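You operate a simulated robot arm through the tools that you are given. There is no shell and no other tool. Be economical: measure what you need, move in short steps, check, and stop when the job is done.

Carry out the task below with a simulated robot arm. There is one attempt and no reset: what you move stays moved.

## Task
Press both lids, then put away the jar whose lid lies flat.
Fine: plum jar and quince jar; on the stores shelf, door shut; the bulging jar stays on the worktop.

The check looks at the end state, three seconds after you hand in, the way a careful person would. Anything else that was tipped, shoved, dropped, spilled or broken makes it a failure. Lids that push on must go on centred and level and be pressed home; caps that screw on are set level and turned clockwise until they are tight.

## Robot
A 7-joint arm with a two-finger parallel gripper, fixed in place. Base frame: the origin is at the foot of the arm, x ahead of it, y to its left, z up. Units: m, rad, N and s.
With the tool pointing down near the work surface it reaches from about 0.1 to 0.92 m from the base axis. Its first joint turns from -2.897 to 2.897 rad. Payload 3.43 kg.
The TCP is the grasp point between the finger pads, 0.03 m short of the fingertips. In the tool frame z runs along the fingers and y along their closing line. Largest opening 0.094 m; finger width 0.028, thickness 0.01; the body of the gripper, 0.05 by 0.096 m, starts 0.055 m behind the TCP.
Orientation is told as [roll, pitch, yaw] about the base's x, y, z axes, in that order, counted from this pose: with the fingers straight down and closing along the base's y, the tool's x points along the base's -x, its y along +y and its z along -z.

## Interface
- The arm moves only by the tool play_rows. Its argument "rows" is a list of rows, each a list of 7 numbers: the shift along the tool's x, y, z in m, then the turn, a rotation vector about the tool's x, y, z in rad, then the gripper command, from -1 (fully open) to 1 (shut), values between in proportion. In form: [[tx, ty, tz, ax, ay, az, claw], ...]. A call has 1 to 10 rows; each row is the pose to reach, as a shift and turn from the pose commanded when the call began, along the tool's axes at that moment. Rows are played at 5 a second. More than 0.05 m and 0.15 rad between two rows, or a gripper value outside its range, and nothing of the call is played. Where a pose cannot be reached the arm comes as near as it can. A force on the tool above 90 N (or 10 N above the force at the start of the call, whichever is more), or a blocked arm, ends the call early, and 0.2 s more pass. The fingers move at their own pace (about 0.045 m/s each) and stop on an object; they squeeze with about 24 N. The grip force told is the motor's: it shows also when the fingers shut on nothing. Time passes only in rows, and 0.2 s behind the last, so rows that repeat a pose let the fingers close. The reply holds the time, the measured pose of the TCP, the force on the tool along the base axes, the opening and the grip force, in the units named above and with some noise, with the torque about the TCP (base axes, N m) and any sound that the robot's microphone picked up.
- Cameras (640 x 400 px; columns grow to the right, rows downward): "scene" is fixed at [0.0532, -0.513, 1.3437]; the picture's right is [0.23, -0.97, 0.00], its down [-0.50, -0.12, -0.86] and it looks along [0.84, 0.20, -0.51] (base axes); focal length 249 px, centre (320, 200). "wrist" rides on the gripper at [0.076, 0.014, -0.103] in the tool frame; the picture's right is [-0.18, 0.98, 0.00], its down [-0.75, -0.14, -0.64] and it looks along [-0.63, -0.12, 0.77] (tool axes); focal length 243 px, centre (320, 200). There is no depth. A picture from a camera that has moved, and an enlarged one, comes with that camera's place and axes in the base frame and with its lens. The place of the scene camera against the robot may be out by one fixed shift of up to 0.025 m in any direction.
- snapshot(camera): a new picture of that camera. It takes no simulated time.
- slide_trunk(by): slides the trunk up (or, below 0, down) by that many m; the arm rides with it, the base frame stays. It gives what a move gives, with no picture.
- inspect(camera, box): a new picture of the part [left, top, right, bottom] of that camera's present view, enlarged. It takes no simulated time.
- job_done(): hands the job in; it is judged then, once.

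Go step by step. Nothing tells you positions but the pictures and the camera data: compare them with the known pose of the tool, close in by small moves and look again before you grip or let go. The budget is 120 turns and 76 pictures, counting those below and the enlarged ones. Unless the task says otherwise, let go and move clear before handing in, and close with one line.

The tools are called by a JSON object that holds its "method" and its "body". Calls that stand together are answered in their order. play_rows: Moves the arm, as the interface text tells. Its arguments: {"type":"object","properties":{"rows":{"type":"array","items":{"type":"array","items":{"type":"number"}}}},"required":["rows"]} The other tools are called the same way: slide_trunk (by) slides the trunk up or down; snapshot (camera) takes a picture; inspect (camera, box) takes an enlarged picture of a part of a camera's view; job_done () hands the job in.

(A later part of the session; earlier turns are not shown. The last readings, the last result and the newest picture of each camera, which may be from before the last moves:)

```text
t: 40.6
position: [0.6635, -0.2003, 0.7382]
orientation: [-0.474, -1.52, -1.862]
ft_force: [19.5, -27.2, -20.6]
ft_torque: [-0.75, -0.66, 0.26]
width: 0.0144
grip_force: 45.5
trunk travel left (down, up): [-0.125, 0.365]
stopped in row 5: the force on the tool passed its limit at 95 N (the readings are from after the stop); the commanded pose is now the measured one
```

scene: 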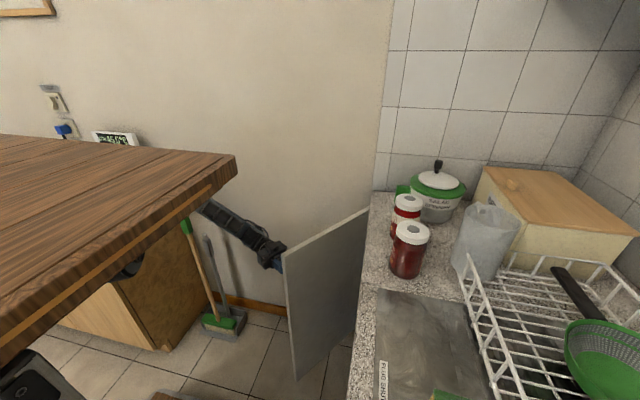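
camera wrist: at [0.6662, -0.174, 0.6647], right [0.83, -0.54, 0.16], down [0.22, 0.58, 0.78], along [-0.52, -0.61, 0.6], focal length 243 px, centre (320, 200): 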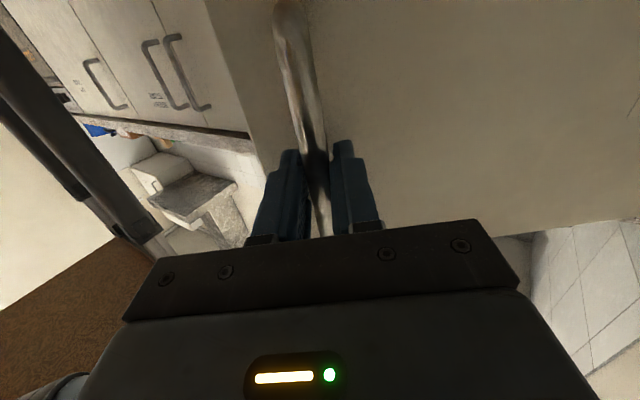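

The door is about 45° open. I will release the bar, back straight off and look.

{"method": "play_rows", "body": {"rows": [[0, 0, 0, 0, 0, 0, -0.5], [0, 0, 0, 0, 0, 0, -0.5], [0, 0, 0, 0, 0, 0, -0.5], [0, 0, -0.03, 0, 0, 0, -0.5], [0, 0, -0.06, 0, 0, 0, -0.5], [0, 0, -0.085, 0, 0, 0, -0.5]]}}

{"method": "snapshot", "body": {"camera": "wrist"}}

```text
t: 42.0
position: [0.7173, -0.1394, 0.7447]
orientation: [-0.617, -1.526, -1.729]
ft_force: [0.4, 0.3, -0.3]
ft_torque: [0.01, -0.02, 0.02]
width: 0.0705
grip_force: 0.0
trunk travel left (down, up): [-0.125, 0.365]
```

```text
41 pictures are left
camera wrist: at [0.8006, -0.0716, 0.6715], right [0.7, -0.7, 0.16], down [0.34, 0.52, 0.78], along [-0.63, -0.49, 0.6], focal length 243 px, centre (320, 200)
```

wrist: 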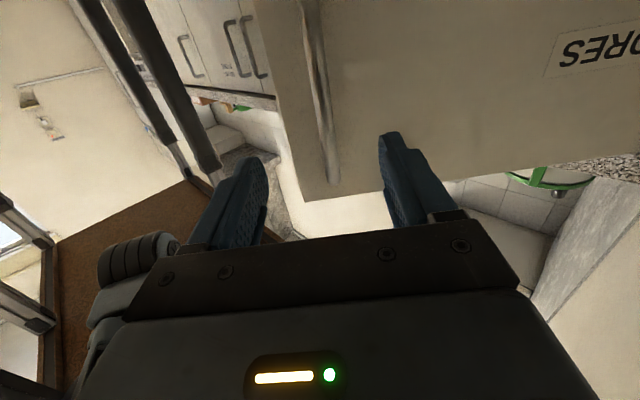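

Clear of the handle. I will shut the fingers, square them to -y and move past the door's free edge (about (0.586, -0.21)).

{"method": "play_rows", "body": {"rows": [[0, -0.02, -0.02, -0.1, 0, 0, 1], [0, -0.055, -0.005, -0.23, 0, 0, 1], [0, -0.09, 0.015, -0.36, 0, 0, 1], [0, -0.125, 0.035, -0.5, 0, 0, 1], [0, -0.16, 0.055, -0.64, 0, 0, 1], [0, -0.19, 0.072, -0.776, 0, 0, 1]]}}

{"method": "snapshot", "body": {"camera": "wrist"}}

{"method": "snapshot", "body": {"camera": "scene"}}

```text
t: 42.7
position: [0.6387, -0.1753, 0.7426]
orientation: [-0.338, -1.528, -1.962]
ft_force: [0.2, -0.1, 0.8]
ft_torque: [0.02, -0.01, 0.0]
width: 0.0069
grip_force: 0.1
trunk travel left (down, up): [-0.125, 0.365]
stopped in row 3: the arm was blocked; the commanded pose is now the measured one
```

```text
40 pictures are left
camera wrist: at [0.72, -0.1046, 0.6701], right [0.73, -0.66, 0.17], down [0.31, 0.54, 0.78], along [-0.61, -0.52, 0.6], focal length 243 px, centre (320, 200)
```

wrist: 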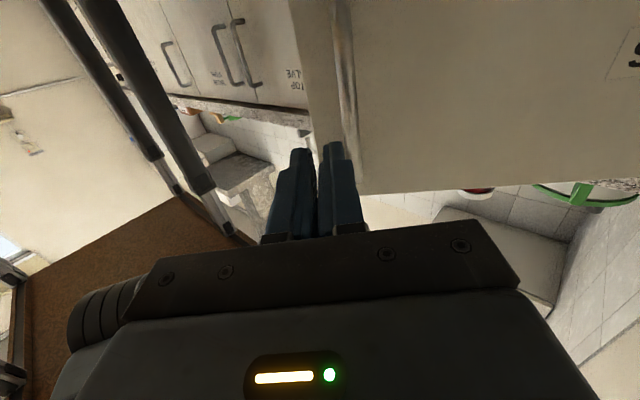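

```text
39 pictures are left
```

scene: 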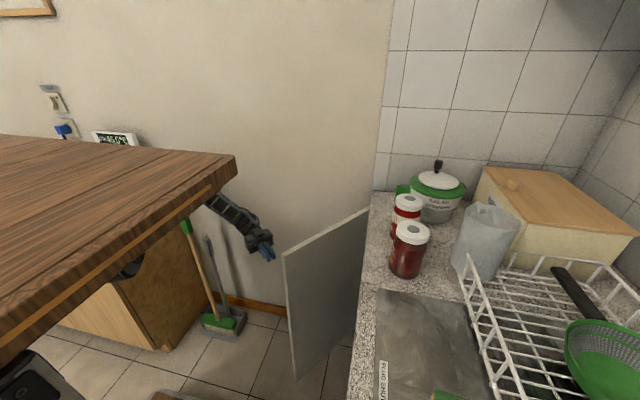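

The arm was blocked by its own joint limits, with no contact force. I will raise it clear, tip the fingers down and come in from above, inside the door's free edge.

{"method": "play_rows", "body": {"rows": [[-0.035, 0, -0.02, 0, 0, 0, 1], [-0.08, 0, -0.02, 0, 0, 0, 1], [-0.125, 0, -0.02, 0, 0, 0, 1], [-0.17, 0, -0.02, 0, 0, 0, 1], [-0.215, 0, -0.02, 0, 0, 0, 1], [-0.25, 0, -0.02, 0, 0, 0, 1]]}}

{"method": "play_rows", "body": {"rows": [[0, 0, 0, 0, 0.14, 0, 1], [0, 0, 0, 0, 0.28, 0, 1], [0, 0, 0, 0, 0.42, 0, 1], [0, 0, 0, 0, 0.56, 0, 1], [0, 0, 0, 0, 0.7, 0, 1], [0, 0, 0, 0, 0.84, 0, 1], [0, 0, 0, 0, 0.98, 0, 1], [0, 0, 0, 0, 1.12, 0, 1], [0, 0, 0, 0, 1.26, 0, 1], [0, 0, 0, 0, 1.4, 0, 1]]}}

{"method": "snapshot", "body": {"camera": "wrist"}}

```text
t: 43.6
position: [0.6187, -0.2215, 0.8727]
orientation: [-0.422, -1.539, -2.043]
ft_force: [-0.3, 0.7, 0.4]
ft_torque: [0.02, -0.01, 0.01]
width: 0.0001
grip_force: 24.3
trunk travel left (down, up): [-0.125, 0.365]
stopped in row 4: the arm was blocked; the commanded pose is now the measured one
```

```text
t: 45.4
position: [0.593, -0.2918, 0.7117]
orientation: [0.101, -0.616, -2.432]
ft_force: [14.3, -11.9, 14.7]
ft_torque: [-0.17, 0.2, 0.34]
width: 0.0
grip_force: 23.8
out of reach, approached as far as the arm can: row 4, 5, 6, 7, 8
trunk travel left (down, up): [-0.125, 0.365]
stopped in row 8: the force on the tool passed its limit at 142 N (the readings are from after the stop); the commanded pose is now the measured one
```

```text
38 pictures are left
camera wrist: at [0.689, -0.2142, 0.7519], right [0.57, -0.8, 0.19], down [-0.33, -0.01, 0.95], along [-0.76, -0.6, -0.27], focal length 243 px, centre (320, 200)
```

wrist: 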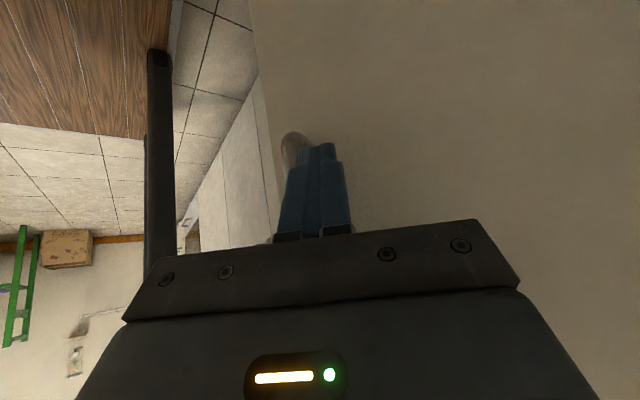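

The out-of-reach move slid the hand onto the door. I will check where the door now is before I go on.

{"method": "snapshot", "body": {"camera": "scene"}}

```text
37 pictures are left
```

scene: 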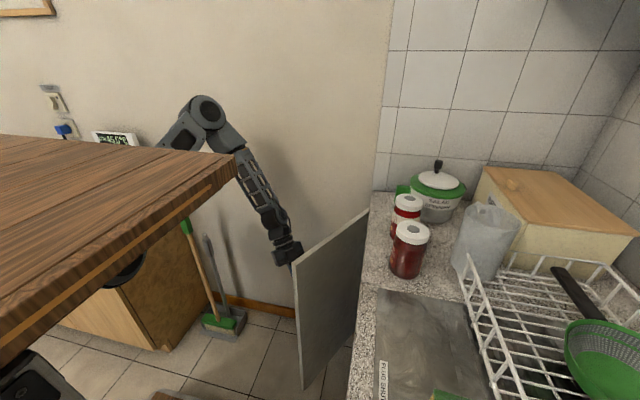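

The door is still open by about 35–40° and nothing else is disturbed. I will back the hand off the door's face, then raise it with the trunk.

{"method": "play_rows", "body": {"rows": [[0.0285, -0.006, -0.033, 0, 0, 0, 1], [0.057, -0.013, -0.067, 0, 0, 0, 1]]}}

{"method": "slide_trunk", "body": {"by": 0.25}}

{"method": "snapshot", "body": {"camera": "scene"}}

```text
t: 45.9
position: [0.6208, -0.258, 0.71]
orientation: [0.101, -0.639, -2.411]
ft_force: [15.8, -16.1, -8.3]
ft_torque: [-0.07, -0.17, 0.34]
width: 0.0002
grip_force: 24.3
out of reach, approached as far as the arm can: row 2
trunk travel left (down, up): [-0.125, 0.365]
stopped in row 2: the force on the tool passed its limit at 96 N (the readings are from after the stop); the commanded pose is now the measured one
```

```text
t: 48.4
position: [0.6166, -0.2561, 0.9598]
orientation: [0.094, -0.638, -2.414]
ft_force: [0.1, -0.8, 0.5]
ft_torque: [-0.03, 0.01, 0.02]
width: 0.0
grip_force: 24.0
trunk travel left (down, up): [-0.375, 0.115]
```

```text
36 pictures are left
```

scene: 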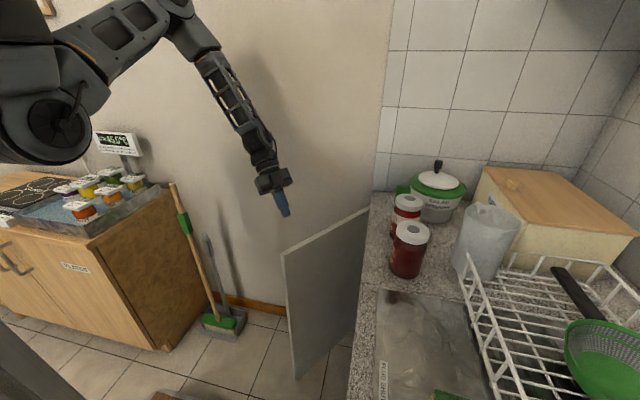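

The hand is clear above the door, which is still about 45° open. I will set the fingers straight down.

{"method": "play_rows", "body": {"rows": [[0, 0, 0, 0, 0.14, 0, 1], [0, 0, 0, 0, 0.28, 0, 1], [0, 0, 0, 0, 0.42, 0, 1], [0, 0, 0, 0, 0.56, 0, 1], [0, 0, 0, 0, 0.63, 0, 1]]}}

{"method": "play_rows", "body": {"rows": [[0, 0, 0, 0, 0, -0.14, 1], [0, 0, 0, 0, 0, -0.28, 1], [0, 0, 0, 0, 0, -0.42, 1], [0, 0, 0, 0, 0, -0.56, 1], [0, 0, 0, 0, 0, -0.7, 1], [0, 0, 0, 0, 0, -0.84, 1]]}}

{"method": "snapshot", "body": {"camera": "wrist"}}

```text
t: 49.6
position: [0.5713, -0.2459, 0.9212]
orientation: [0.064, -0.035, -2.346]
ft_force: [-0.2, -0.3, 0.9]
ft_torque: [0.0, -0.04, 0.01]
width: 0.0001
grip_force: 24.6
out of reach, approached as far as the arm can: row 1, 2, 3, 4, 5
trunk travel left (down, up): [-0.375, 0.115]
```

```text
t: 51.0
position: [0.5852, -0.2482, 0.9328]
orientation: [0.049, -0.063, -1.518]
ft_force: [-0.2, -0.7, 0.3]
ft_torque: [0.0, -0.01, -0.05]
width: 0.0
grip_force: 24.0
trunk travel left (down, up): [-0.375, 0.115]
```

```text
35 pictures are left
camera wrist: at [0.5906, -0.1655, 1.0309], right [0.99, -0.13, 0.06], down [-0.13, -0.72, 0.68], along [-0.04, -0.68, -0.73], focal length 243 px, centre (320, 200)
```

wrist: 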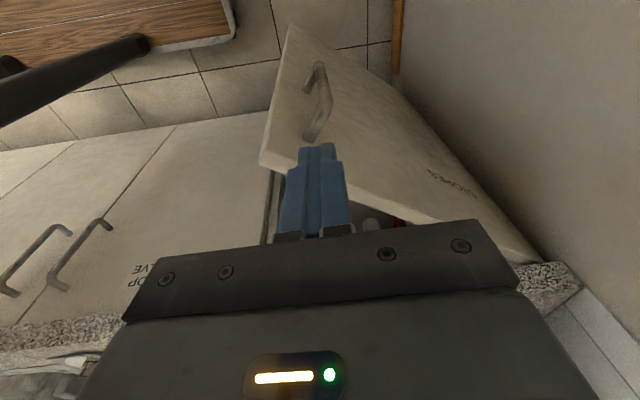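

The door's free top corner is near (0.54, -0.275, 0.86) and the fingers are outside and above it. I will move over to the inner side at about (0.54, -0.37), then go down.

{"method": "play_rows", "body": {"rows": [[-0.03, -0.02, 0.001, 0, 0, 0, 1], [-0.06, -0.04, 0.002, 0, 0, 0, 1], [-0.09, -0.051, 0.003, 0, 0, 0, 1], [-0.118, -0.051, 0.005, 0, 0, 0, 1], [-0.116, -0.053, 0.045, 0, 0, 0, 1], [-0.113, -0.055, 0.085, 0, 0, 0, 1], [-0.111, -0.057, 0.125, 0, 0, 0, 1]]}}

{"method": "snapshot", "body": {"camera": "wrist"}}

```text
t: 52.6
position: [0.5386, -0.3712, 0.8095]
orientation: [0.047, -0.062, -1.519]
ft_force: [-0.3, 0.6, 0.0]
ft_torque: [-0.01, -0.04, 0.01]
width: 0.0
grip_force: 24.3
trunk travel left (down, up): [-0.375, 0.115]
```

```text
34 pictures are left
camera wrist: at [0.5442, -0.2872, 0.9081], right [0.99, -0.13, 0.06], down [-0.14, -0.72, 0.68], along [-0.05, -0.68, -0.73], focal length 243 px, centre (320, 200)
```

wrist: 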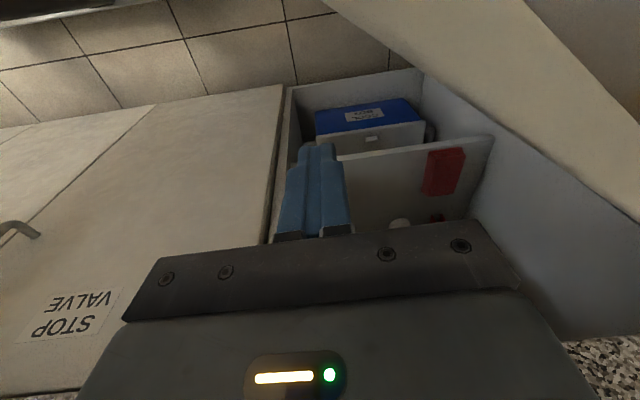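

The inside is visible: a mid shelf with a few items at the right and back. I will push the door's inner face outwards along its arc.

{"method": "play_rows", "body": {"rows": [[0.033, 0.013, -0.002, 0, 0, 0, 1], [0.066, 0.026, -0.003, 0, 0, 0, 1], [0.088, 0.045, -0.003, 0, 0, 0, 1], [0.11, 0.066, -0.004, 0, 0, 0, 1], [0.13, 0.087, -0.004, 0, 0, 0, 1], [0.147, 0.109, -0.004, 0, 0, 0, 1], [0.163, 0.132, -0.004, 0, 0, 0, 1], [0.178, 0.155, -0.004, 0, 0, 0, 1], [0.192, 0.183, -0.003, 0, 0, 0, 1], [0.205, 0.211, -0.003, 0, 0, 0, 1]]}}

{"method": "snapshot", "body": {"camera": "scene"}}

{"method": "snapshot", "body": {"camera": "wrist"}}

```text
t: 54.8
position: [0.7379, -0.1542, 0.8139]
orientation: [0.047, -0.063, -1.521]
ft_force: [0.7, -0.9, -0.1]
ft_torque: [0.02, 0.0, 0.02]
width: 0.0001
grip_force: 24.2
trunk travel left (down, up): [-0.375, 0.115]
```

```text
33 pictures are left
```

scene: 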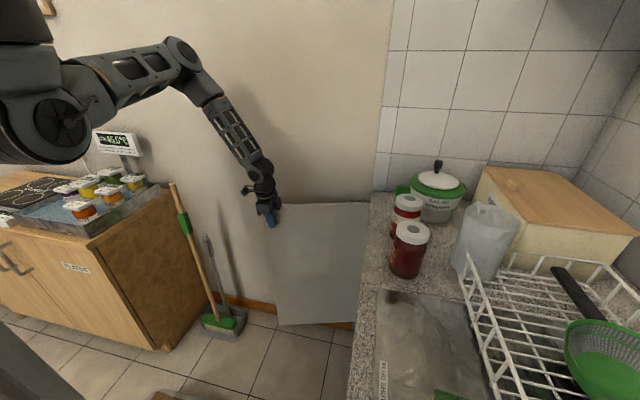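

```text
32 pictures are left
camera wrist: at [0.7428, -0.0706, 0.9107], right [0.99, -0.13, 0.06], down [-0.14, -0.72, 0.68], along [-0.05, -0.68, -0.73], focal length 243 px, centre (320, 200)
```

wrist: 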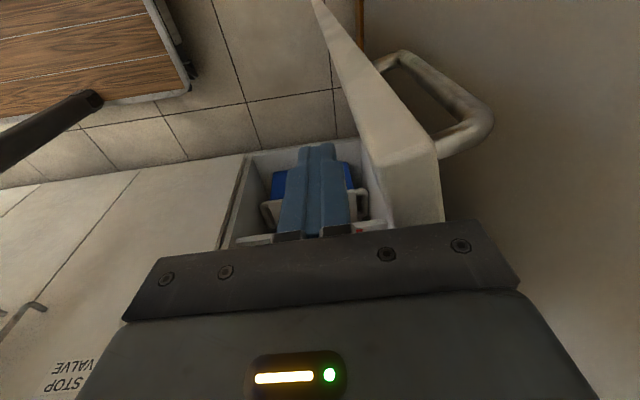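

The door is about 75° open, which leaves plenty of room. I will back off and tilt to look into the stores cupboard.

{"method": "play_rows", "body": {"rows": [[0.0, -0.04, 0, 0, 0, 0, 1], [-0.01, -0.08, -0.01, 0, 0, 0, 1], [-0.02, -0.12, -0.02, 0, -0.1, 0, -1], [-0.03, -0.14, -0.02, 0, -0.24, 0, -1], [-0.04, -0.14, -0.02, 0, -0.38, 0, -1], [-0.05, -0.14, -0.02, 0, -0.52, 0, -1], [-0.06, -0.14, -0.02, 0, -0.66, 0, -1]]}}

{"method": "snapshot", "body": {"camera": "wrist"}}

```text
t: 56.4
position: [0.6021, -0.2195, 0.8299]
orientation: [0.064, -0.725, -1.562]
ft_force: [0.2, 0.8, 0.1]
ft_torque: [0.01, 0.01, 0.01]
width: 0.0941
grip_force: 0.1
trunk travel left (down, up): [-0.375, 0.115]
```

```text
31 pictures are left
camera wrist: at [0.6086, -0.0939, 0.8564], right [0.98, -0.09, 0.17], down [-0.18, -0.15, 0.97], along [-0.06, -0.99, -0.16], focal length 243 px, centre (320, 200)
```

wrist: 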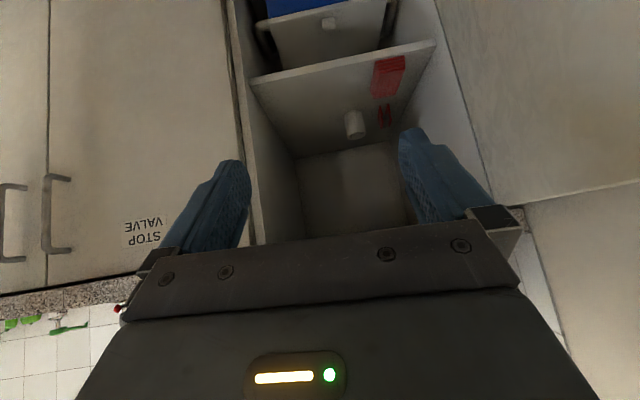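

{"method": "inspect", "body": {"camera": "wrist", "box": [220, 20, 460, 230]}}

```text
1.90 times, centred on (340, 125) of wrist
camera zoom: at [0.6086, -0.0939, 0.8564], right [0.98, -0.09, 0.17], down [-0.18, -0.15, 0.97], along [-0.06, -0.99, -0.16], focal length 462 px, centre (282, 343)
```

zoom: 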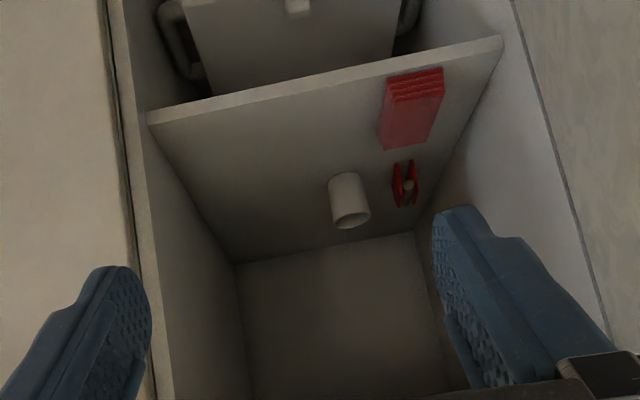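

The shelf top is at about z 0.52, with its front at y about -0.54. The space at x 0.48–0.66 is free, while a cup and some red items stand further right and back. I will now set up to grip the plum jar from the front, with the fingers tilted about 65° from vertical towards -y.

{"method": "play_rows", "body": {"rows": [[-0.028, 0.002, -0.031, 0.02, -0.08, 0, -1], [-0.056, 0.004, -0.062, 0.04, -0.16, 0, -1], [-0.082, 0.006, -0.093, 0.072, -0.24, 0.006, -1], [-0.11, -0.014, -0.07, 0.072, -0.33, 0.006, -1], [-0.138, -0.034, -0.045, 0.072, -0.41, 0.006, -1], [-0.166, -0.05, -0.02, 0.072, -0.41, 0.006, -1], [-0.194, -0.065, 0.0, 0.072, -0.41, 0.006, -1], [-0.222, -0.08, 0.023, 0.072, -0.41, 0.006, -1], [-0.248, -0.096, 0.047, 0.072, -0.41, 0.006, -1]]}}

{"method": "snapshot", "body": {"camera": "wrist"}}

{"method": "inspect", "body": {"camera": "scene", "box": [260, 150, 460, 310]}}

```text
t: 58.4
position: [0.5113, -0.4424, 0.9495]
orientation: [0.021, -1.131, -1.595]
ft_force: [-0.4, 1.0, -0.9]
ft_torque: [-0.05, 0.01, -0.02]
width: 0.0938
grip_force: 0.0
trunk travel left (down, up): [-0.375, 0.115]
```

```text
29 pictures are left
camera wrist: at [0.5266, -0.3166, 0.9255], right [0.98, -0.08, 0.18], down [-0.15, 0.26, 0.95], along [-0.13, -0.96, 0.24], focal length 243 px, centre (320, 200)
```

wrist: 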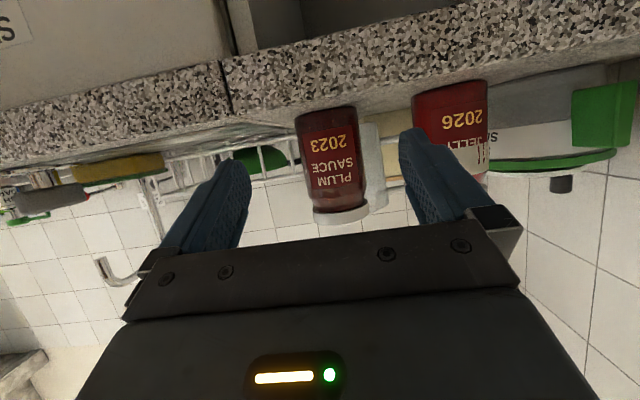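

```text
2.50 times, centred on (360, 230) of scene
camera zoom: at [0.0532, -0.513, 1.3437], right [0.23, -0.97, 0.0], down [-0.5, -0.12, -0.86], along [0.84, 0.2, -0.51], focal length 621 px, centre (220, 125)
```

zoom: 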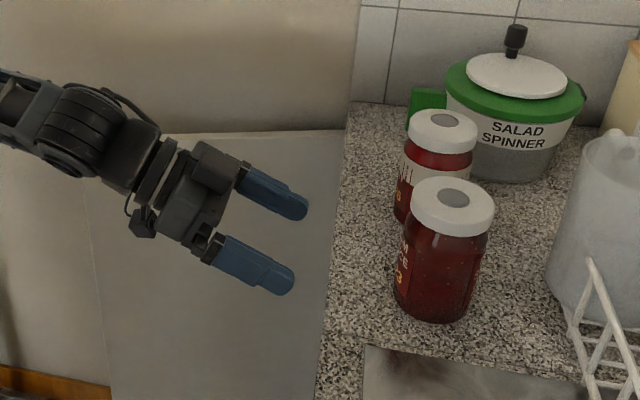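

The jar axis is at x about 0.512, in line with the gripper. I will move level along -y until the jar is between the pads.

{"method": "play_rows", "body": {"rows": [[-0.018, 0, 0.03, 0, 0, 0, -1], [-0.034, 0, 0.062, 0, 0, 0, -1], [-0.05, 0, 0.094, 0, 0, 0, -1], [-0.064, 0, 0.124, 0, 0, 0, -1]]}}

{"method": "snapshot", "body": {"camera": "wrist"}}

{"method": "inspect", "body": {"camera": "scene", "box": [350, 170, 470, 290]}}

```text
t: 59.4
position: [0.5103, -0.5813, 0.9566]
orientation: [0.02, -1.132, -1.598]
ft_force: [0.0, 0.3, 0.4]
ft_torque: [-0.02, 0.0, 0.0]
width: 0.094
grip_force: 0.1
trunk travel left (down, up): [-0.375, 0.115]
```

```text
27 pictures are left
camera wrist: at [0.5252, -0.4556, 0.9314], right [0.98, -0.08, 0.18], down [-0.15, 0.26, 0.95], along [-0.13, -0.96, 0.24], focal length 243 px, centre (320, 200)
```

wrist: 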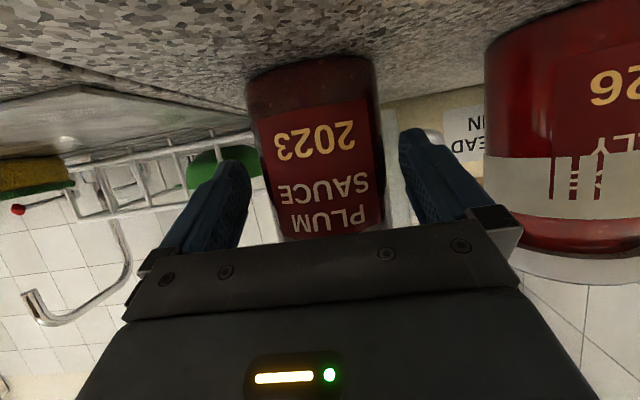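

```text
3.33 times, centred on (410, 230) of scene
camera zoom: at [0.0532, -0.513, 1.3437], right [0.23, -0.97, 0.0], down [-0.5, -0.12, -0.86], along [0.84, 0.2, -0.51], focal length 829 px, centre (20, 100)
```

zoom: 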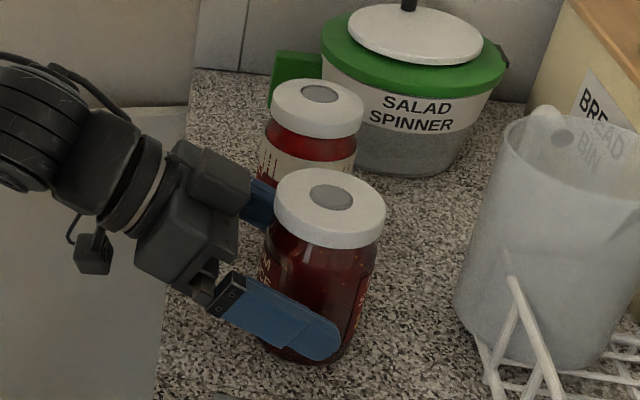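

The jar stands between the pads, the palm is clear of the lid and the quince jar is untouched. I will close.

{"method": "play_rows", "body": {"rows": [[0, 0, 0, 0, 0, 0, 0], [0, 0, 0, 0, 0, 0, 0.6], [0, 0, 0, 0, 0, 0, 1], [0, 0, 0, 0, 0, 0, 1], [0, 0, 0, 0, 0, 0, 1]]}}

{"method": "play_rows", "body": {"rows": [[-0.009, 0, -0.004, 0, 0, 0, 1], [-0.027, 0, -0.0127, 0, 0, 0, 1]]}}

{"method": "inspect", "body": {"camera": "scene", "box": [350, 170, 470, 290]}}

```text
t: 60.6
position: [0.51, -0.5814, 0.9569]
orientation: [0.023, -1.131, -1.598]
ft_force: [2.4, -2.7, 2.3]
ft_torque: [0.02, -0.03, 0.05]
width: 0.0706
grip_force: 24.3
trunk travel left (down, up): [-0.375, 0.115]
```

```text
t: 61.2
position: [0.509, -0.5821, 0.9895]
orientation: [0.02, -1.128, -1.597]
ft_force: [0.0, 0.0, -5.7]
ft_torque: [0.07, 0.05, 0.0]
width: 0.0709
grip_force: 23.9
trunk travel left (down, up): [-0.375, 0.115]
```

```text
3.33 times, centred on (410, 230) of scene
camera zoom: at [0.0532, -0.513, 1.3437], right [0.23, -0.97, 0.0], down [-0.5, -0.12, -0.86], along [0.84, 0.2, -0.51], focal length 829 px, centre (20, 100)
```

zoom: 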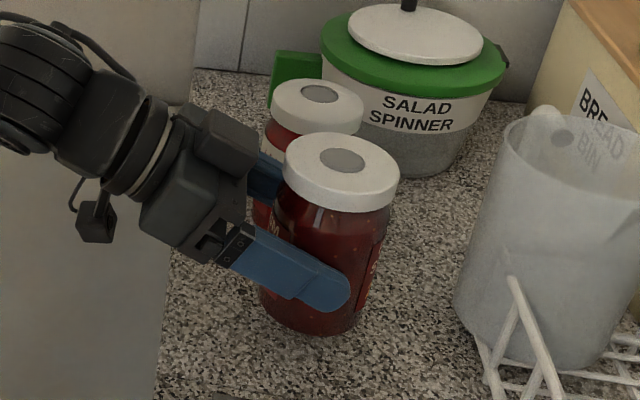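

Lifted and upright (about 0.57 kg). I will draw it back over the free space to y about -0.34.

{"method": "play_rows", "body": {"rows": [[0.0155, 0.0, -0.037, 0, 0, 0, 1], [0.031, 0.0, -0.074, 0, 0, 0, 1], [0.0465, 0.01, -0.111, 0, 0, 0, 1], [0.062, 0.02, -0.148, 0, 0, 0, 1], [0.0775, 0.03, -0.185, 0, 0, 0, 1], [0.0925, 0.045, -0.2214, 0, 0, 0, 1]]}}

{"method": "snapshot", "body": {"camera": "scene"}}

{"method": "snapshot", "body": {"camera": "wrist"}}

```text
t: 62.6
position: [0.5571, -0.3433, 1.0011]
orientation: [0.018, -1.132, -1.598]
ft_force: [-0.2, -0.3, -6.7]
ft_torque: [0.11, 0.0, 0.04]
width: 0.0707
grip_force: 23.9
trunk travel left (down, up): [-0.375, 0.115]
```

```text
24 pictures are left
```

scene: 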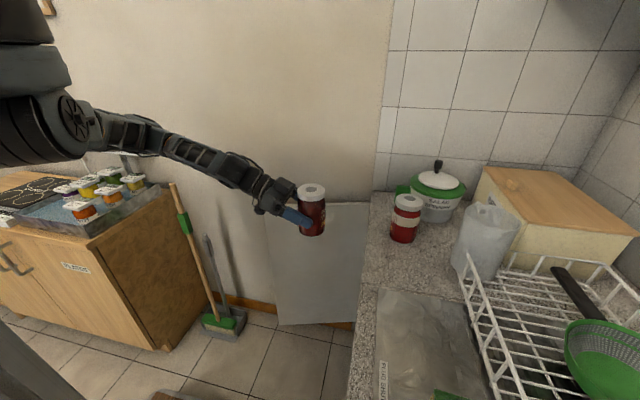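

```text
23 pictures are left
camera wrist: at [0.5739, -0.2168, 0.9747], right [0.98, -0.09, 0.17], down [-0.15, 0.26, 0.95], along [-0.13, -0.96, 0.24], focal length 243 px, centre (320, 200)
```

wrist: 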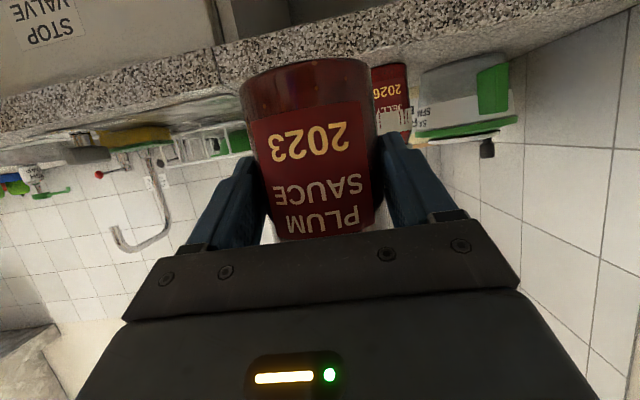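

The jar is held firmly and upright. I will lower the trunk in two steps towards shelf level.

{"method": "slide_trunk", "body": {"by": -0.2}}

{"method": "slide_trunk", "body": {"by": -0.15}}

{"method": "snapshot", "body": {"camera": "wrist"}}

```text
t: 64.8
position: [0.5582, -0.3421, 0.8004]
orientation: [0.023, -1.131, -1.596]
ft_force: [-0.3, -0.5, -6.2]
ft_torque: [0.11, -0.03, -0.03]
width: 0.0708
grip_force: 24.2
trunk travel left (down, up): [-0.175, 0.315]
```

```text
t: 66.5
position: [0.5596, -0.3434, 0.6503]
orientation: [0.02, -1.132, -1.598]
ft_force: [0.0, 1.6, -6.2]
ft_torque: [0.12, -0.04, 0.02]
width: 0.0705
grip_force: 23.5
trunk travel left (down, up): [-0.025, 0.465]
```

```text
22 pictures are left
camera wrist: at [0.5742, -0.2163, 0.6249], right [0.98, -0.09, 0.18], down [-0.15, 0.26, 0.95], along [-0.13, -0.96, 0.24], focal length 243 px, centre (320, 200)
```

wrist: 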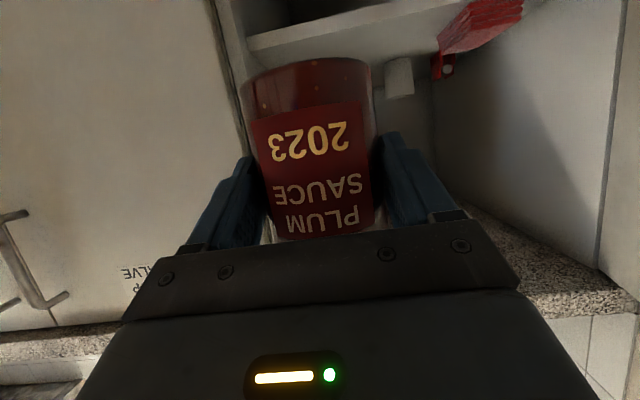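

The shelf top is at about z 0.51 and the jar bottom at about 0.59. The free space ahead is clear and the cup is well behind and to the right. I will move in along -y.

{"method": "play_rows", "body": {"rows": [[-0.013, 0.01, 0.037, 0, 0, 0, 1], [-0.026, 0.02, 0.074, 0, 0, 0, 1], [-0.039, 0.02, 0.111, 0, 0, 0, 1], [-0.052, 0.02, 0.148, 0, 0, 0, 1], [-0.064, 0.02, 0.185, 0, 0, 0, 1], [-0.076, 0.02, 0.222, 0, 0, 0, 1], [-0.088, 0.02, 0.259, 0, 0, 0, 1]]}}

{"method": "snapshot", "body": {"camera": "wrist"}}

{"method": "snapshot", "body": {"camera": "scene"}}

```text
t: 68.2
position: [0.5768, -0.6117, 0.6212]
orientation: [0.021, -1.132, -1.596]
ft_force: [1.0, -0.7, -6.1]
ft_torque: [0.1, 0.01, -0.03]
width: 0.0702
grip_force: 24.0
trunk travel left (down, up): [-0.025, 0.465]
```

```text
21 pictures are left
camera wrist: at [0.5929, -0.4873, 0.5948], right [0.98, -0.08, 0.18], down [-0.15, 0.26, 0.95], along [-0.13, -0.96, 0.24], focal length 243 px, centre (320, 200)
```

wrist: 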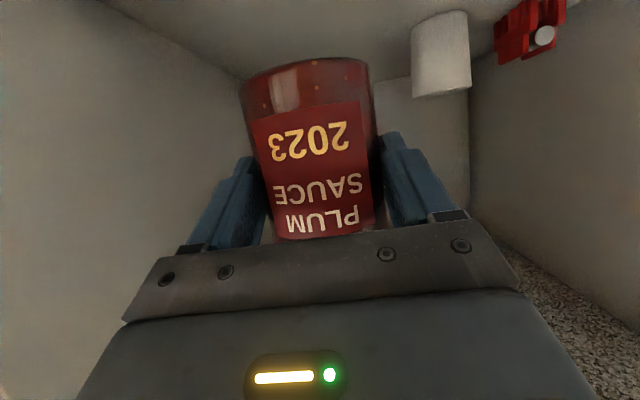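

```text
20 pictures are left
```

scene: 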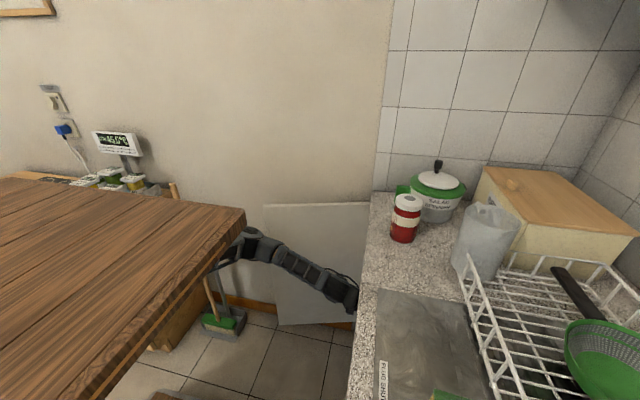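

The jar is inside, between the left wall and the cup. I will lower it in steps and watch the force.

{"method": "play_rows", "body": {"rows": [[0.0136, 0, 0.0063, 0, 0, 0, 1], [0.0272, 0, 0.0127, 0, 0, 0, 1]]}}

{"method": "play_rows", "body": {"rows": [[0.0045, 0, 0.0021, 0, 0, 0, 1], [0.009, 0, 0.0042, 0, 0, 0, 1]]}}

{"method": "play_rows", "body": {"rows": [[0.0027, 0, 0.0013, 0, 0, 0, 1]]}}

{"method": "play_rows", "body": {"rows": [[0.0027, 0, 0.0013, 0, 0, 0, 1]]}}

```text
t: 68.8
position: [0.5757, -0.6145, 0.5907]
orientation: [0.022, -1.131, -1.597]
ft_force: [-1.0, 0.0, -5.9]
ft_torque: [0.11, -0.03, 0.01]
width: 0.0704
grip_force: 24.0
trunk travel left (down, up): [-0.025, 0.465]
```

```text
t: 69.3
position: [0.5777, -0.6132, 0.5805]
orientation: [0.022, -1.131, -1.597]
ft_force: [0.0, 0.7, -5.7]
ft_torque: [0.11, 0.01, 0.05]
width: 0.0705
grip_force: 23.9
trunk travel left (down, up): [-0.025, 0.465]
```

```text
t: 69.8
position: [0.5765, -0.6133, 0.5777]
orientation: [0.021, -1.131, -1.6]
ft_force: [-0.5, 0.1, -6.1]
ft_torque: [0.11, 0.03, 0.0]
width: 0.0705
grip_force: 24.5
trunk travel left (down, up): [-0.025, 0.465]
```

```text
t: 70.2
position: [0.5774, -0.6143, 0.5745]
orientation: [0.023, -1.132, -1.599]
ft_force: [1.1, 0.4, -6.2]
ft_torque: [0.09, 0.0, 0.01]
width: 0.0703
grip_force: 24.2
trunk travel left (down, up): [-0.025, 0.465]
```

{"method": "play_rows", "body": {"rows": [[0.0027, 0, 0.0013, 0, 0, 0, 1]]}}

{"method": "play_rows", "body": {"rows": [[0.0027, 0, 0.0013, 0, 0, 0, 1]]}}

{"method": "play_rows", "body": {"rows": [[0.0027, 0, 0.0013, 0, 0, 0, 1]]}}

{"method": "inspect", "body": {"camera": "wrist", "box": [220, 0, 400, 120]}}

```text
t: 70.5
position: [0.5767, -0.6144, 0.5714]
orientation: [0.021, -1.131, -1.598]
ft_force: [0.8, -0.8, -6.7]
ft_torque: [0.05, 0.01, -0.02]
width: 0.0704
grip_force: 23.5
trunk travel left (down, up): [-0.025, 0.465]
```

```text
t: 71.0
position: [0.5767, -0.6145, 0.5672]
orientation: [0.023, -1.132, -1.599]
ft_force: [-0.7, -1.9, -6.2]
ft_torque: [0.07, 0.01, 0.03]
width: 0.0704
grip_force: 24.1
trunk travel left (down, up): [-0.025, 0.465]
```

```text
t: 71.3
position: [0.5769, -0.615, 0.5641]
orientation: [0.022, -1.131, -1.598]
ft_force: [-0.1, -0.2, -6.0]
ft_torque: [0.07, 0.01, 0.0]
width: 0.0704
grip_force: 23.7
trunk travel left (down, up): [-0.025, 0.465]
```

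```text
3.33 times, centred on (310, 60) of wrist
camera zoom: at [0.5926, -0.4882, 0.5391], right [0.98, -0.09, 0.18], down [-0.15, 0.26, 0.95], along [-0.13, -0.96, 0.24], focal length 809 px, centre (353, 667)
```

zoom: 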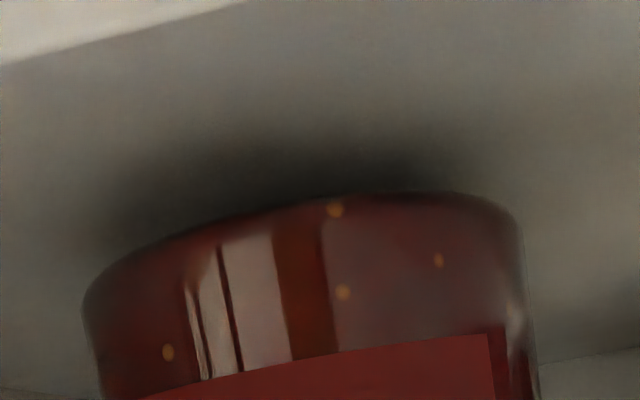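

Still hanging free, with its contact shadow closing in. I will continue down.

{"method": "play_rows", "body": {"rows": [[0.0027, 0, 0.0013, 0, 0, 0, 1]]}}

{"method": "play_rows", "body": {"rows": [[0.0027, 0, 0.0013, 0, 0, 0, 1]]}}

{"method": "play_rows", "body": {"rows": [[0.0027, 0, 0.0013, 0, 0, 0, 1]]}}

{"method": "play_rows", "body": {"rows": [[0.0018, 0, 0.0008, 0, 0, 0, 1]]}}

```text
t: 71.8
position: [0.5762, -0.6151, 0.5615]
orientation: [0.02, -1.131, -1.597]
ft_force: [0.9, 0.5, -6.8]
ft_torque: [0.1, -0.01, 0.0]
width: 0.0706
grip_force: 24.7
trunk travel left (down, up): [-0.025, 0.465]
```

```text
t: 72.2
position: [0.5767, -0.6144, 0.5582]
orientation: [0.021, -1.131, -1.599]
ft_force: [0.2, 0.4, -5.5]
ft_torque: [0.06, -0.01, 0.0]
width: 0.0706
grip_force: 24.5
trunk travel left (down, up): [-0.025, 0.465]
```

```text
t: 72.5
position: [0.5766, -0.6141, 0.5566]
orientation: [0.021, -1.132, -1.598]
ft_force: [0.0, 2.6, 2.5]
ft_torque: [0.1, 0.22, -0.07]
width: 0.0705
grip_force: 24.0
trunk travel left (down, up): [-0.025, 0.465]
```

```text
t: 73.0
position: [0.5765, -0.6141, 0.5574]
orientation: [0.024, -1.136, -1.603]
ft_force: [-1.4, 3.7, 15.4]
ft_torque: [0.05, 0.24, -0.09]
width: 0.0704
grip_force: 24.3
trunk travel left (down, up): [-0.025, 0.465]
```

The jar stands on the shelf (force now upward). I will ease the pressure and open the fingers.

{"method": "play_rows", "body": {"rows": [[-0.002, 0, -0.001, 0, 0, 0, 1], [-0.002, 0, -0.001, 0, 0, 0, 0.4], [-0.002, 0, -0.001, 0, 0, 0, 0.0], [-0.002, 0, -0.001, 0, 0, 0, -1], [-0.002, 0, -0.001, 0, 0, 0, -1], [-0.002, 0, -0.001, 0, 0, 0, -1]]}}

{"method": "snapshot", "body": {"camera": "wrist"}}

```text
t: 74.3
position: [0.578, -0.615, 0.5577]
orientation: [0.021, -1.131, -1.596]
ft_force: [0.2, 0.0, 1.1]
ft_torque: [-0.04, 0.0, 0.0]
width: 0.0938
grip_force: 0.1
trunk travel left (down, up): [-0.025, 0.465]
```

```text
18 pictures are left
camera wrist: at [0.593, -0.4884, 0.5305], right [0.98, -0.09, 0.18], down [-0.15, 0.26, 0.95], along [-0.13, -0.96, 0.24], focal length 243 px, centre (320, 200)
```

wrist: 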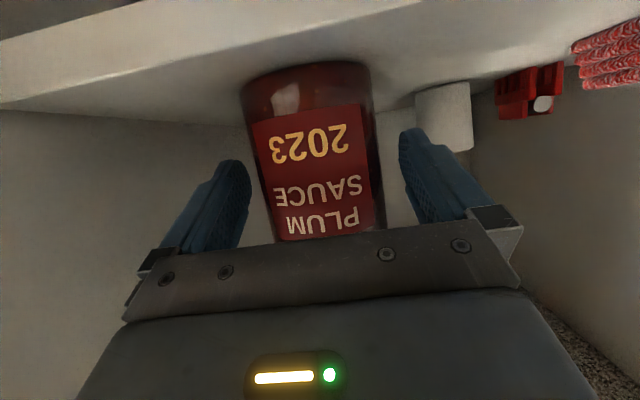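

The jar stands upright and free of the pads. I will withdraw level along +y.

{"method": "play_rows", "body": {"rows": [[0.016, 0, -0.034, 0, 0, 0, -1], [0.032, 0, -0.068, 0, 0, 0, -1], [0.048, 0, -0.102, 0, 0, 0, -1], [0.064, 0, -0.136, 0, 0, 0, -1], [0.08, 0, -0.17, 0, 0, 0, -1], [0.096, 0, -0.204, 0, 0, 0, -1], [0.112, 0, -0.24, 0, 0, 0, -1]]}}

{"method": "snapshot", "body": {"camera": "wrist"}}

```text
t: 76.0
position: [0.5786, -0.3513, 0.5568]
orientation: [0.021, -1.13, -1.598]
ft_force: [-0.4, 0.8, -0.7]
ft_torque: [-0.01, 0.03, 0.0]
width: 0.0939
grip_force: 0.1
trunk travel left (down, up): [-0.025, 0.465]
```

```text
17 pictures are left
camera wrist: at [0.5947, -0.2239, 0.5313], right [0.98, -0.09, 0.18], down [-0.15, 0.26, 0.95], along [-0.13, -0.96, 0.24], focal length 243 px, centre (320, 200)
```

wrist: 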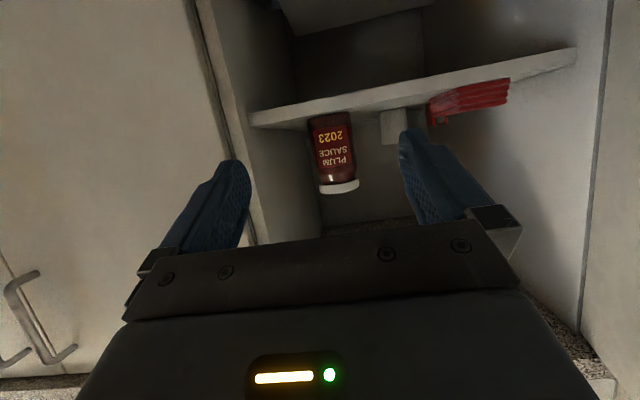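

The plum jar stands upright on the shelf. To shut the door I will raise the trunk, set the fingers down again, and straddle the door's free top edge with an open gripper.

{"method": "slide_trunk", "body": {"by": 0.4}}

{"method": "play_rows", "body": {"rows": [[0, 0, -0.02, 0, 0.13, 0, -1], [0.0, 0.01, -0.04, 0, 0.26, 0, -1], [0.0, 0.02, -0.06, 0, 0.39, 0, -1], [0, 0.03, -0.08, 0, 0.52, 0, -1], [0, 0.04, -0.1, 0, 0.65, 0, -1], [0, 0.05, -0.1, 0, 0.78, 0, -1], [0, 0.06, -0.1, 0, 0.91, 0, -1], [0, 0.07, -0.1, 0, 1.04, 0, -1], [0, 0.08, -0.1, 0, 1.13, 0, -1]]}}

{"method": "snapshot", "body": {"camera": "wrist"}}

{"method": "snapshot", "body": {"camera": "scene"}}

```text
t: 79.8
position: [0.579, -0.3488, 0.9581]
orientation: [0.021, -1.131, -1.597]
ft_force: [-0.4, 0.1, 0.0]
ft_torque: [0.02, 0.03, -0.02]
width: 0.0942
grip_force: 0.1
trunk travel left (down, up): [-0.425, 0.065]
```

```text
t: 81.8
position: [0.659, -0.2593, 1.0011]
orientation: [0.01, 0.0, -1.579]
ft_force: [-0.7, -0.5, 0.1]
ft_torque: [0.01, -0.04, 0.0]
width: 0.094
grip_force: 0.1
trunk travel left (down, up): [-0.425, 0.065]
```

```text
16 pictures are left
camera wrist: at [0.6733, -0.1826, 1.1038], right [0.98, -0.19, 0.01], down [-0.15, -0.75, 0.64], along [-0.12, -0.63, -0.77], focal length 243 px, centre (320, 200)
```

wrist: 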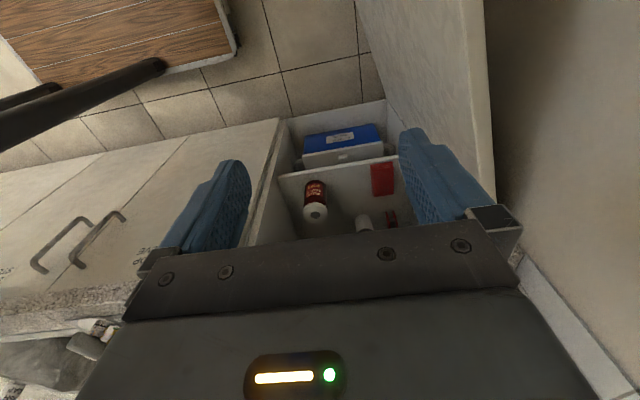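

```text
15 pictures are left
```

scene: 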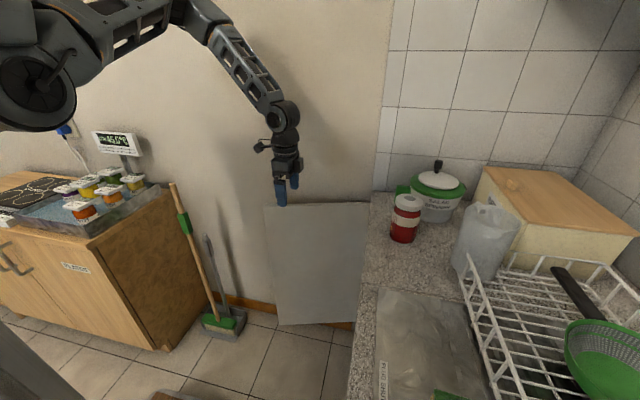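

The door's top edge runs from the hinge side up to about (0.75, -0.094), open about 74°. I will put the open gripper above that edge, with the closing line across the door panel.

{"method": "play_rows", "body": {"rows": [[0.034, 0.028, 0, 0, 0, -0.1, -1], [0.067, 0.055, 0, 0, 0, -0.2, -1], [0.1, 0.083, 0, 0, 0, -0.28, -1], [0.134, 0.11, 0.0, 0, 0, -0.28, -1]]}}

{"method": "snapshot", "body": {"camera": "wrist"}}

{"method": "inspect", "body": {"camera": "scene", "box": [220, 120, 340, 230]}}

```text
t: 82.8
position: [0.7562, -0.1441, 1.0014]
orientation: [0.01, -0.006, -1.297]
ft_force: [0.7, 0.2, -1.0]
ft_torque: [0.0, -0.04, -0.01]
width: 0.0939
grip_force: 0.1
out of reach, approached as far as the arm can: row 4
trunk travel left (down, up): [-0.425, 0.065]
```

```text
14 pictures are left
camera wrist: at [0.7496, -0.0657, 1.1042], right [1.0, 0.09, 0.01], down [0.06, -0.76, 0.64], along [0.07, -0.64, -0.76], focal length 243 px, centre (320, 200)
```

wrist: 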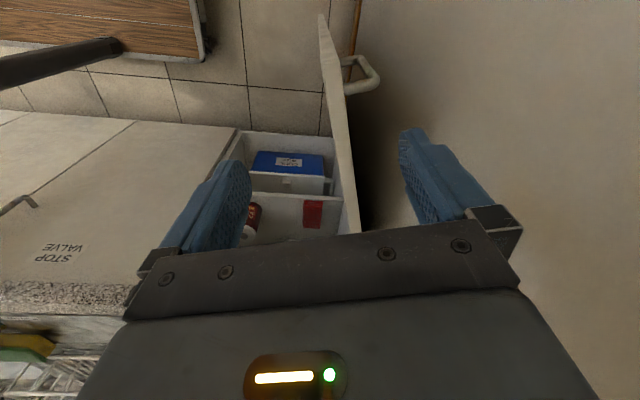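

```text
3.64 times, centred on (280, 175) of scene
camera zoom: at [0.0532, -0.513, 1.3437], right [0.23, -0.97, 0.0], down [-0.5, -0.12, -0.86], along [0.84, 0.2, -0.51], focal length 904 px, centre (466, 291)
```

zoom: 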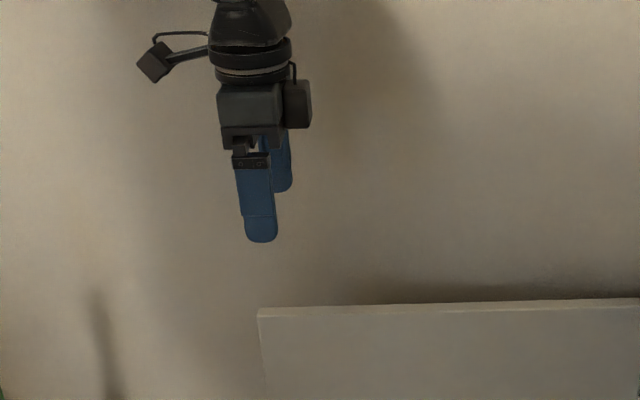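

The panel lies between the fingers, but nearer the outer one. I will shift the hand slightly towards +x, check, then descend with the trunk.

{"method": "play_rows", "body": {"rows": [[-0.035, 0.0286, 0, 0, 0, 0, -1], [-0.035, 0.0286, 0, 0, 0, 0, -1]]}}

{"method": "slide_trunk", "body": {"by": -0.08}}

{"method": "snapshot", "body": {"camera": "wrist"}}

```text
t: 83.4
position: [0.7586, -0.1442, 1.0026]
orientation: [0.012, -0.005, -1.296]
ft_force: [0.1, 0.7, 0.2]
ft_torque: [0.01, 0.01, -0.01]
width: 0.0941
grip_force: 0.1
out of reach, approached as far as the arm can: row 1, 2
trunk travel left (down, up): [-0.425, 0.065]
```

```text
t: 84.5
position: [0.7578, -0.1432, 0.9227]
orientation: [0.011, -0.004, -1.299]
ft_force: [-0.2, -0.1, 0.1]
ft_torque: [0.02, -0.02, 0.0]
width: 0.0938
grip_force: 0.1
trunk travel left (down, up): [-0.345, 0.145]
```

```text
12 pictures are left
camera wrist: at [0.7495, -0.0654, 1.0238], right [1.0, 0.09, 0.01], down [0.06, -0.76, 0.64], along [0.06, -0.64, -0.77], focal length 243 px, centre (320, 200)
```

wrist: 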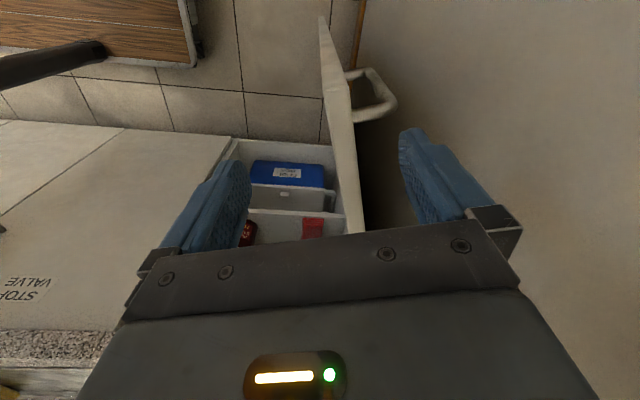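

The panel is between the fingers with clearance on both sides. I will test a small move first, because the last command was not fully reached.

{"method": "play_rows", "body": {"rows": [[0, 0.005, 0, 0, 0, 0, -1]]}}

```text
t: 85.0
position: [0.7561, -0.1438, 0.9216]
orientation: [0.01, -0.003, -1.296]
ft_force: [-0.9, 0.6, 0.5]
ft_torque: [-0.02, -0.02, 0.01]
width: 0.094
grip_force: 0.3
out of reach, approached as far as the arm can: row 1
trunk travel left (down, up): [-0.345, 0.145]
```

{"method": "slide_trunk", "body": {"by": -0.064}}

{"method": "play_rows", "body": {"rows": [[0, -0.02, 0, 0, 0, 0, -1], [0, -0.035, 0, 0, 0, 0, -1]]}}

{"method": "inspect", "body": {"camera": "scene", "box": [220, 150, 360, 270]}}

```text
t: 86.0
position: [0.7566, -0.1434, 0.8583]
orientation: [0.011, -0.003, -1.296]
ft_force: [-0.2, -0.1, -0.7]
ft_torque: [0.03, -0.01, 0.0]
width: 0.0944
grip_force: 0.0
trunk travel left (down, up): [-0.281, 0.209]
```

```text
t: 86.6
position: [0.7229, -0.1543, 0.8588]
orientation: [0.009, -0.003, -1.298]
ft_force: [0.6, -0.3, -0.6]
ft_torque: [0.01, -0.01, 0.02]
width: 0.094
grip_force: 0.0
trunk travel left (down, up): [-0.281, 0.209]
```

```text
3.33 times, centred on (290, 210) of scene
camera zoom: at [0.0532, -0.513, 1.3437], right [0.23, -0.97, 0.0], down [-0.5, -0.12, -0.86], along [0.84, 0.2, -0.51], focal length 829 px, centre (420, 167)
```

zoom: 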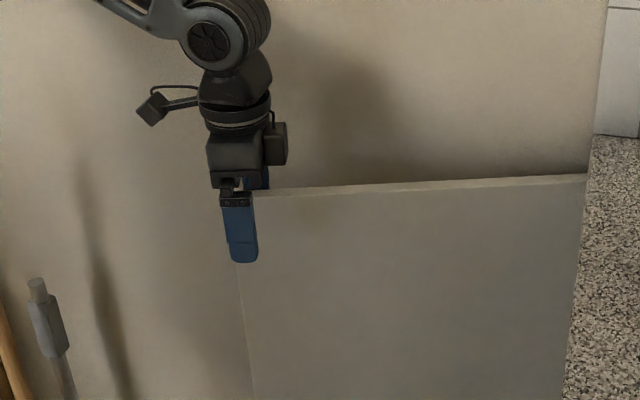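

The fingers straddle the door near its free edge. I will sweep it shut along its arc to about 25° open.

{"method": "play_rows", "body": {"rows": [[-0.0066, -0.0414, 0, 0, 0, -0.1, -1], [-0.017, -0.082, 0, 0, 0, -0.2, -1], [-0.032, -0.121, 0, 0, 0, -0.3, -1], [-0.05, -0.159, 0, 0, 0, -0.4, -1], [-0.0726, -0.194, 0, 0, 0, -0.5, -1], [-0.098, -0.228, 0, 0, 0, -0.6, -1], [-0.127, -0.258, 0, 0, 0, -0.7, -1], [-0.159, -0.2855, 0, 0, 0, -0.8, -1]]}}

{"method": "snapshot", "body": {"camera": "wrist"}}

```text
t: 88.4
position: [0.491, -0.3847, 0.858]
orientation: [0.005, -0.008, -0.493]
ft_force: [0.4, 0.1, 0.5]
ft_torque: [-0.03, -0.01, -0.02]
width: 0.0943
grip_force: 0.0
trunk travel left (down, up): [-0.281, 0.209]
```

```text
10 pictures are left
camera wrist: at [0.4296, -0.3343, 0.9585], right [0.63, 0.78, 0.01], down [0.59, -0.48, 0.65], along [0.51, -0.4, -0.76], focal length 243 px, centre (320, 200)
```

wrist: 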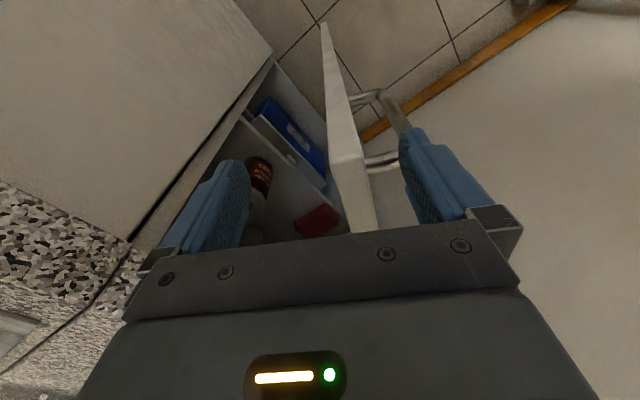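

The door is about 26° open. I will lift off with the trunk, move outside it, turn the tool back to face -y and close the fingers.

{"method": "slide_trunk", "body": {"by": 0.11}}

{"method": "play_rows", "body": {"rows": [[0.001, 0.04, 0, 0, 0, 0.0, 1], [0.002, 0.08, 0, 0, 0, 0.14, 1], [0.003, 0.12, 0, 0, 0, 0.28, 1], [-0.005, 0.15, 0, 0, 0, 0.42, 1], [-0.012, 0.175, 0, 0, 0, 0.56, 1], [-0.018, 0.19, 0, 0, 0, 0.7, 1], [-0.018, 0.19, 0, 0, 0, 0.84, 1], [-0.018, 0.19, 0, 0, 0, 0.98, 1], [-0.018, 0.19, 0, 0, 0, 1.078, 1]]}}

{"method": "play_rows", "body": {"rows": [[0, 0, 0, 0, -0.14, 0, 1], [0, 0, 0, 0, -0.28, 0, 1], [0, 0, 0, 0, -0.42, 0, 1], [0, 0, 0, 0, -0.56, 0, 1], [0, 0, 0, 0, -0.7, 0, 1], [0, 0, 0, 0, -0.84, 0, 1], [0, 0, 0, 0, -0.98, 0, 1], [0, 0, 0, 0, -1.1, 0, 1]]}}

{"method": "snapshot", "body": {"camera": "wrist"}}

```text
t: 89.8
position: [0.4907, -0.3852, 0.9667]
orientation: [0.003, -0.011, -0.498]
ft_force: [0.1, 0.4, 0.2]
ft_torque: [-0.01, 0.02, 0.0]
width: 0.0939
grip_force: 0.1
trunk travel left (down, up): [-0.391, 0.099]
```

```text
t: 91.8
position: [0.5983, -0.2254, 0.9676]
orientation: [0.01, -0.001, -1.576]
ft_force: [0.6, 0.0, -0.1]
ft_torque: [-0.04, -0.01, -0.02]
width: 0.0002
grip_force: 24.0
trunk travel left (down, up): [-0.391, 0.099]
```

```text
t: 93.3
position: [0.5521, -0.2714, 0.9677]
orientation: [0.008, -0.86, -1.75]
ft_force: [-0.4, 0.6, -0.4]
ft_torque: [0.0, 0.01, -0.01]
width: 0.0
grip_force: 24.3
trunk travel left (down, up): [-0.391, 0.099]
stopped in row 7: the arm was blocked; the commanded pose is now the measured one
```

```text
9 pictures are left
camera wrist: at [0.5896, -0.1485, 0.9763], right [0.95, -0.29, 0.14], down [-0.14, 0.02, 0.99], along [-0.29, -0.96, -0.02], focal length 243 px, centre (320, 200)
```

wrist: 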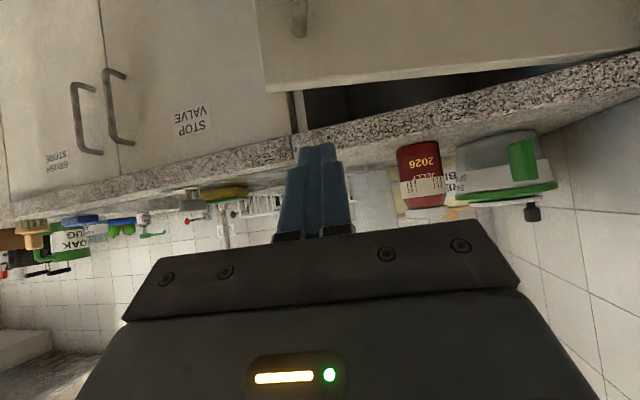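

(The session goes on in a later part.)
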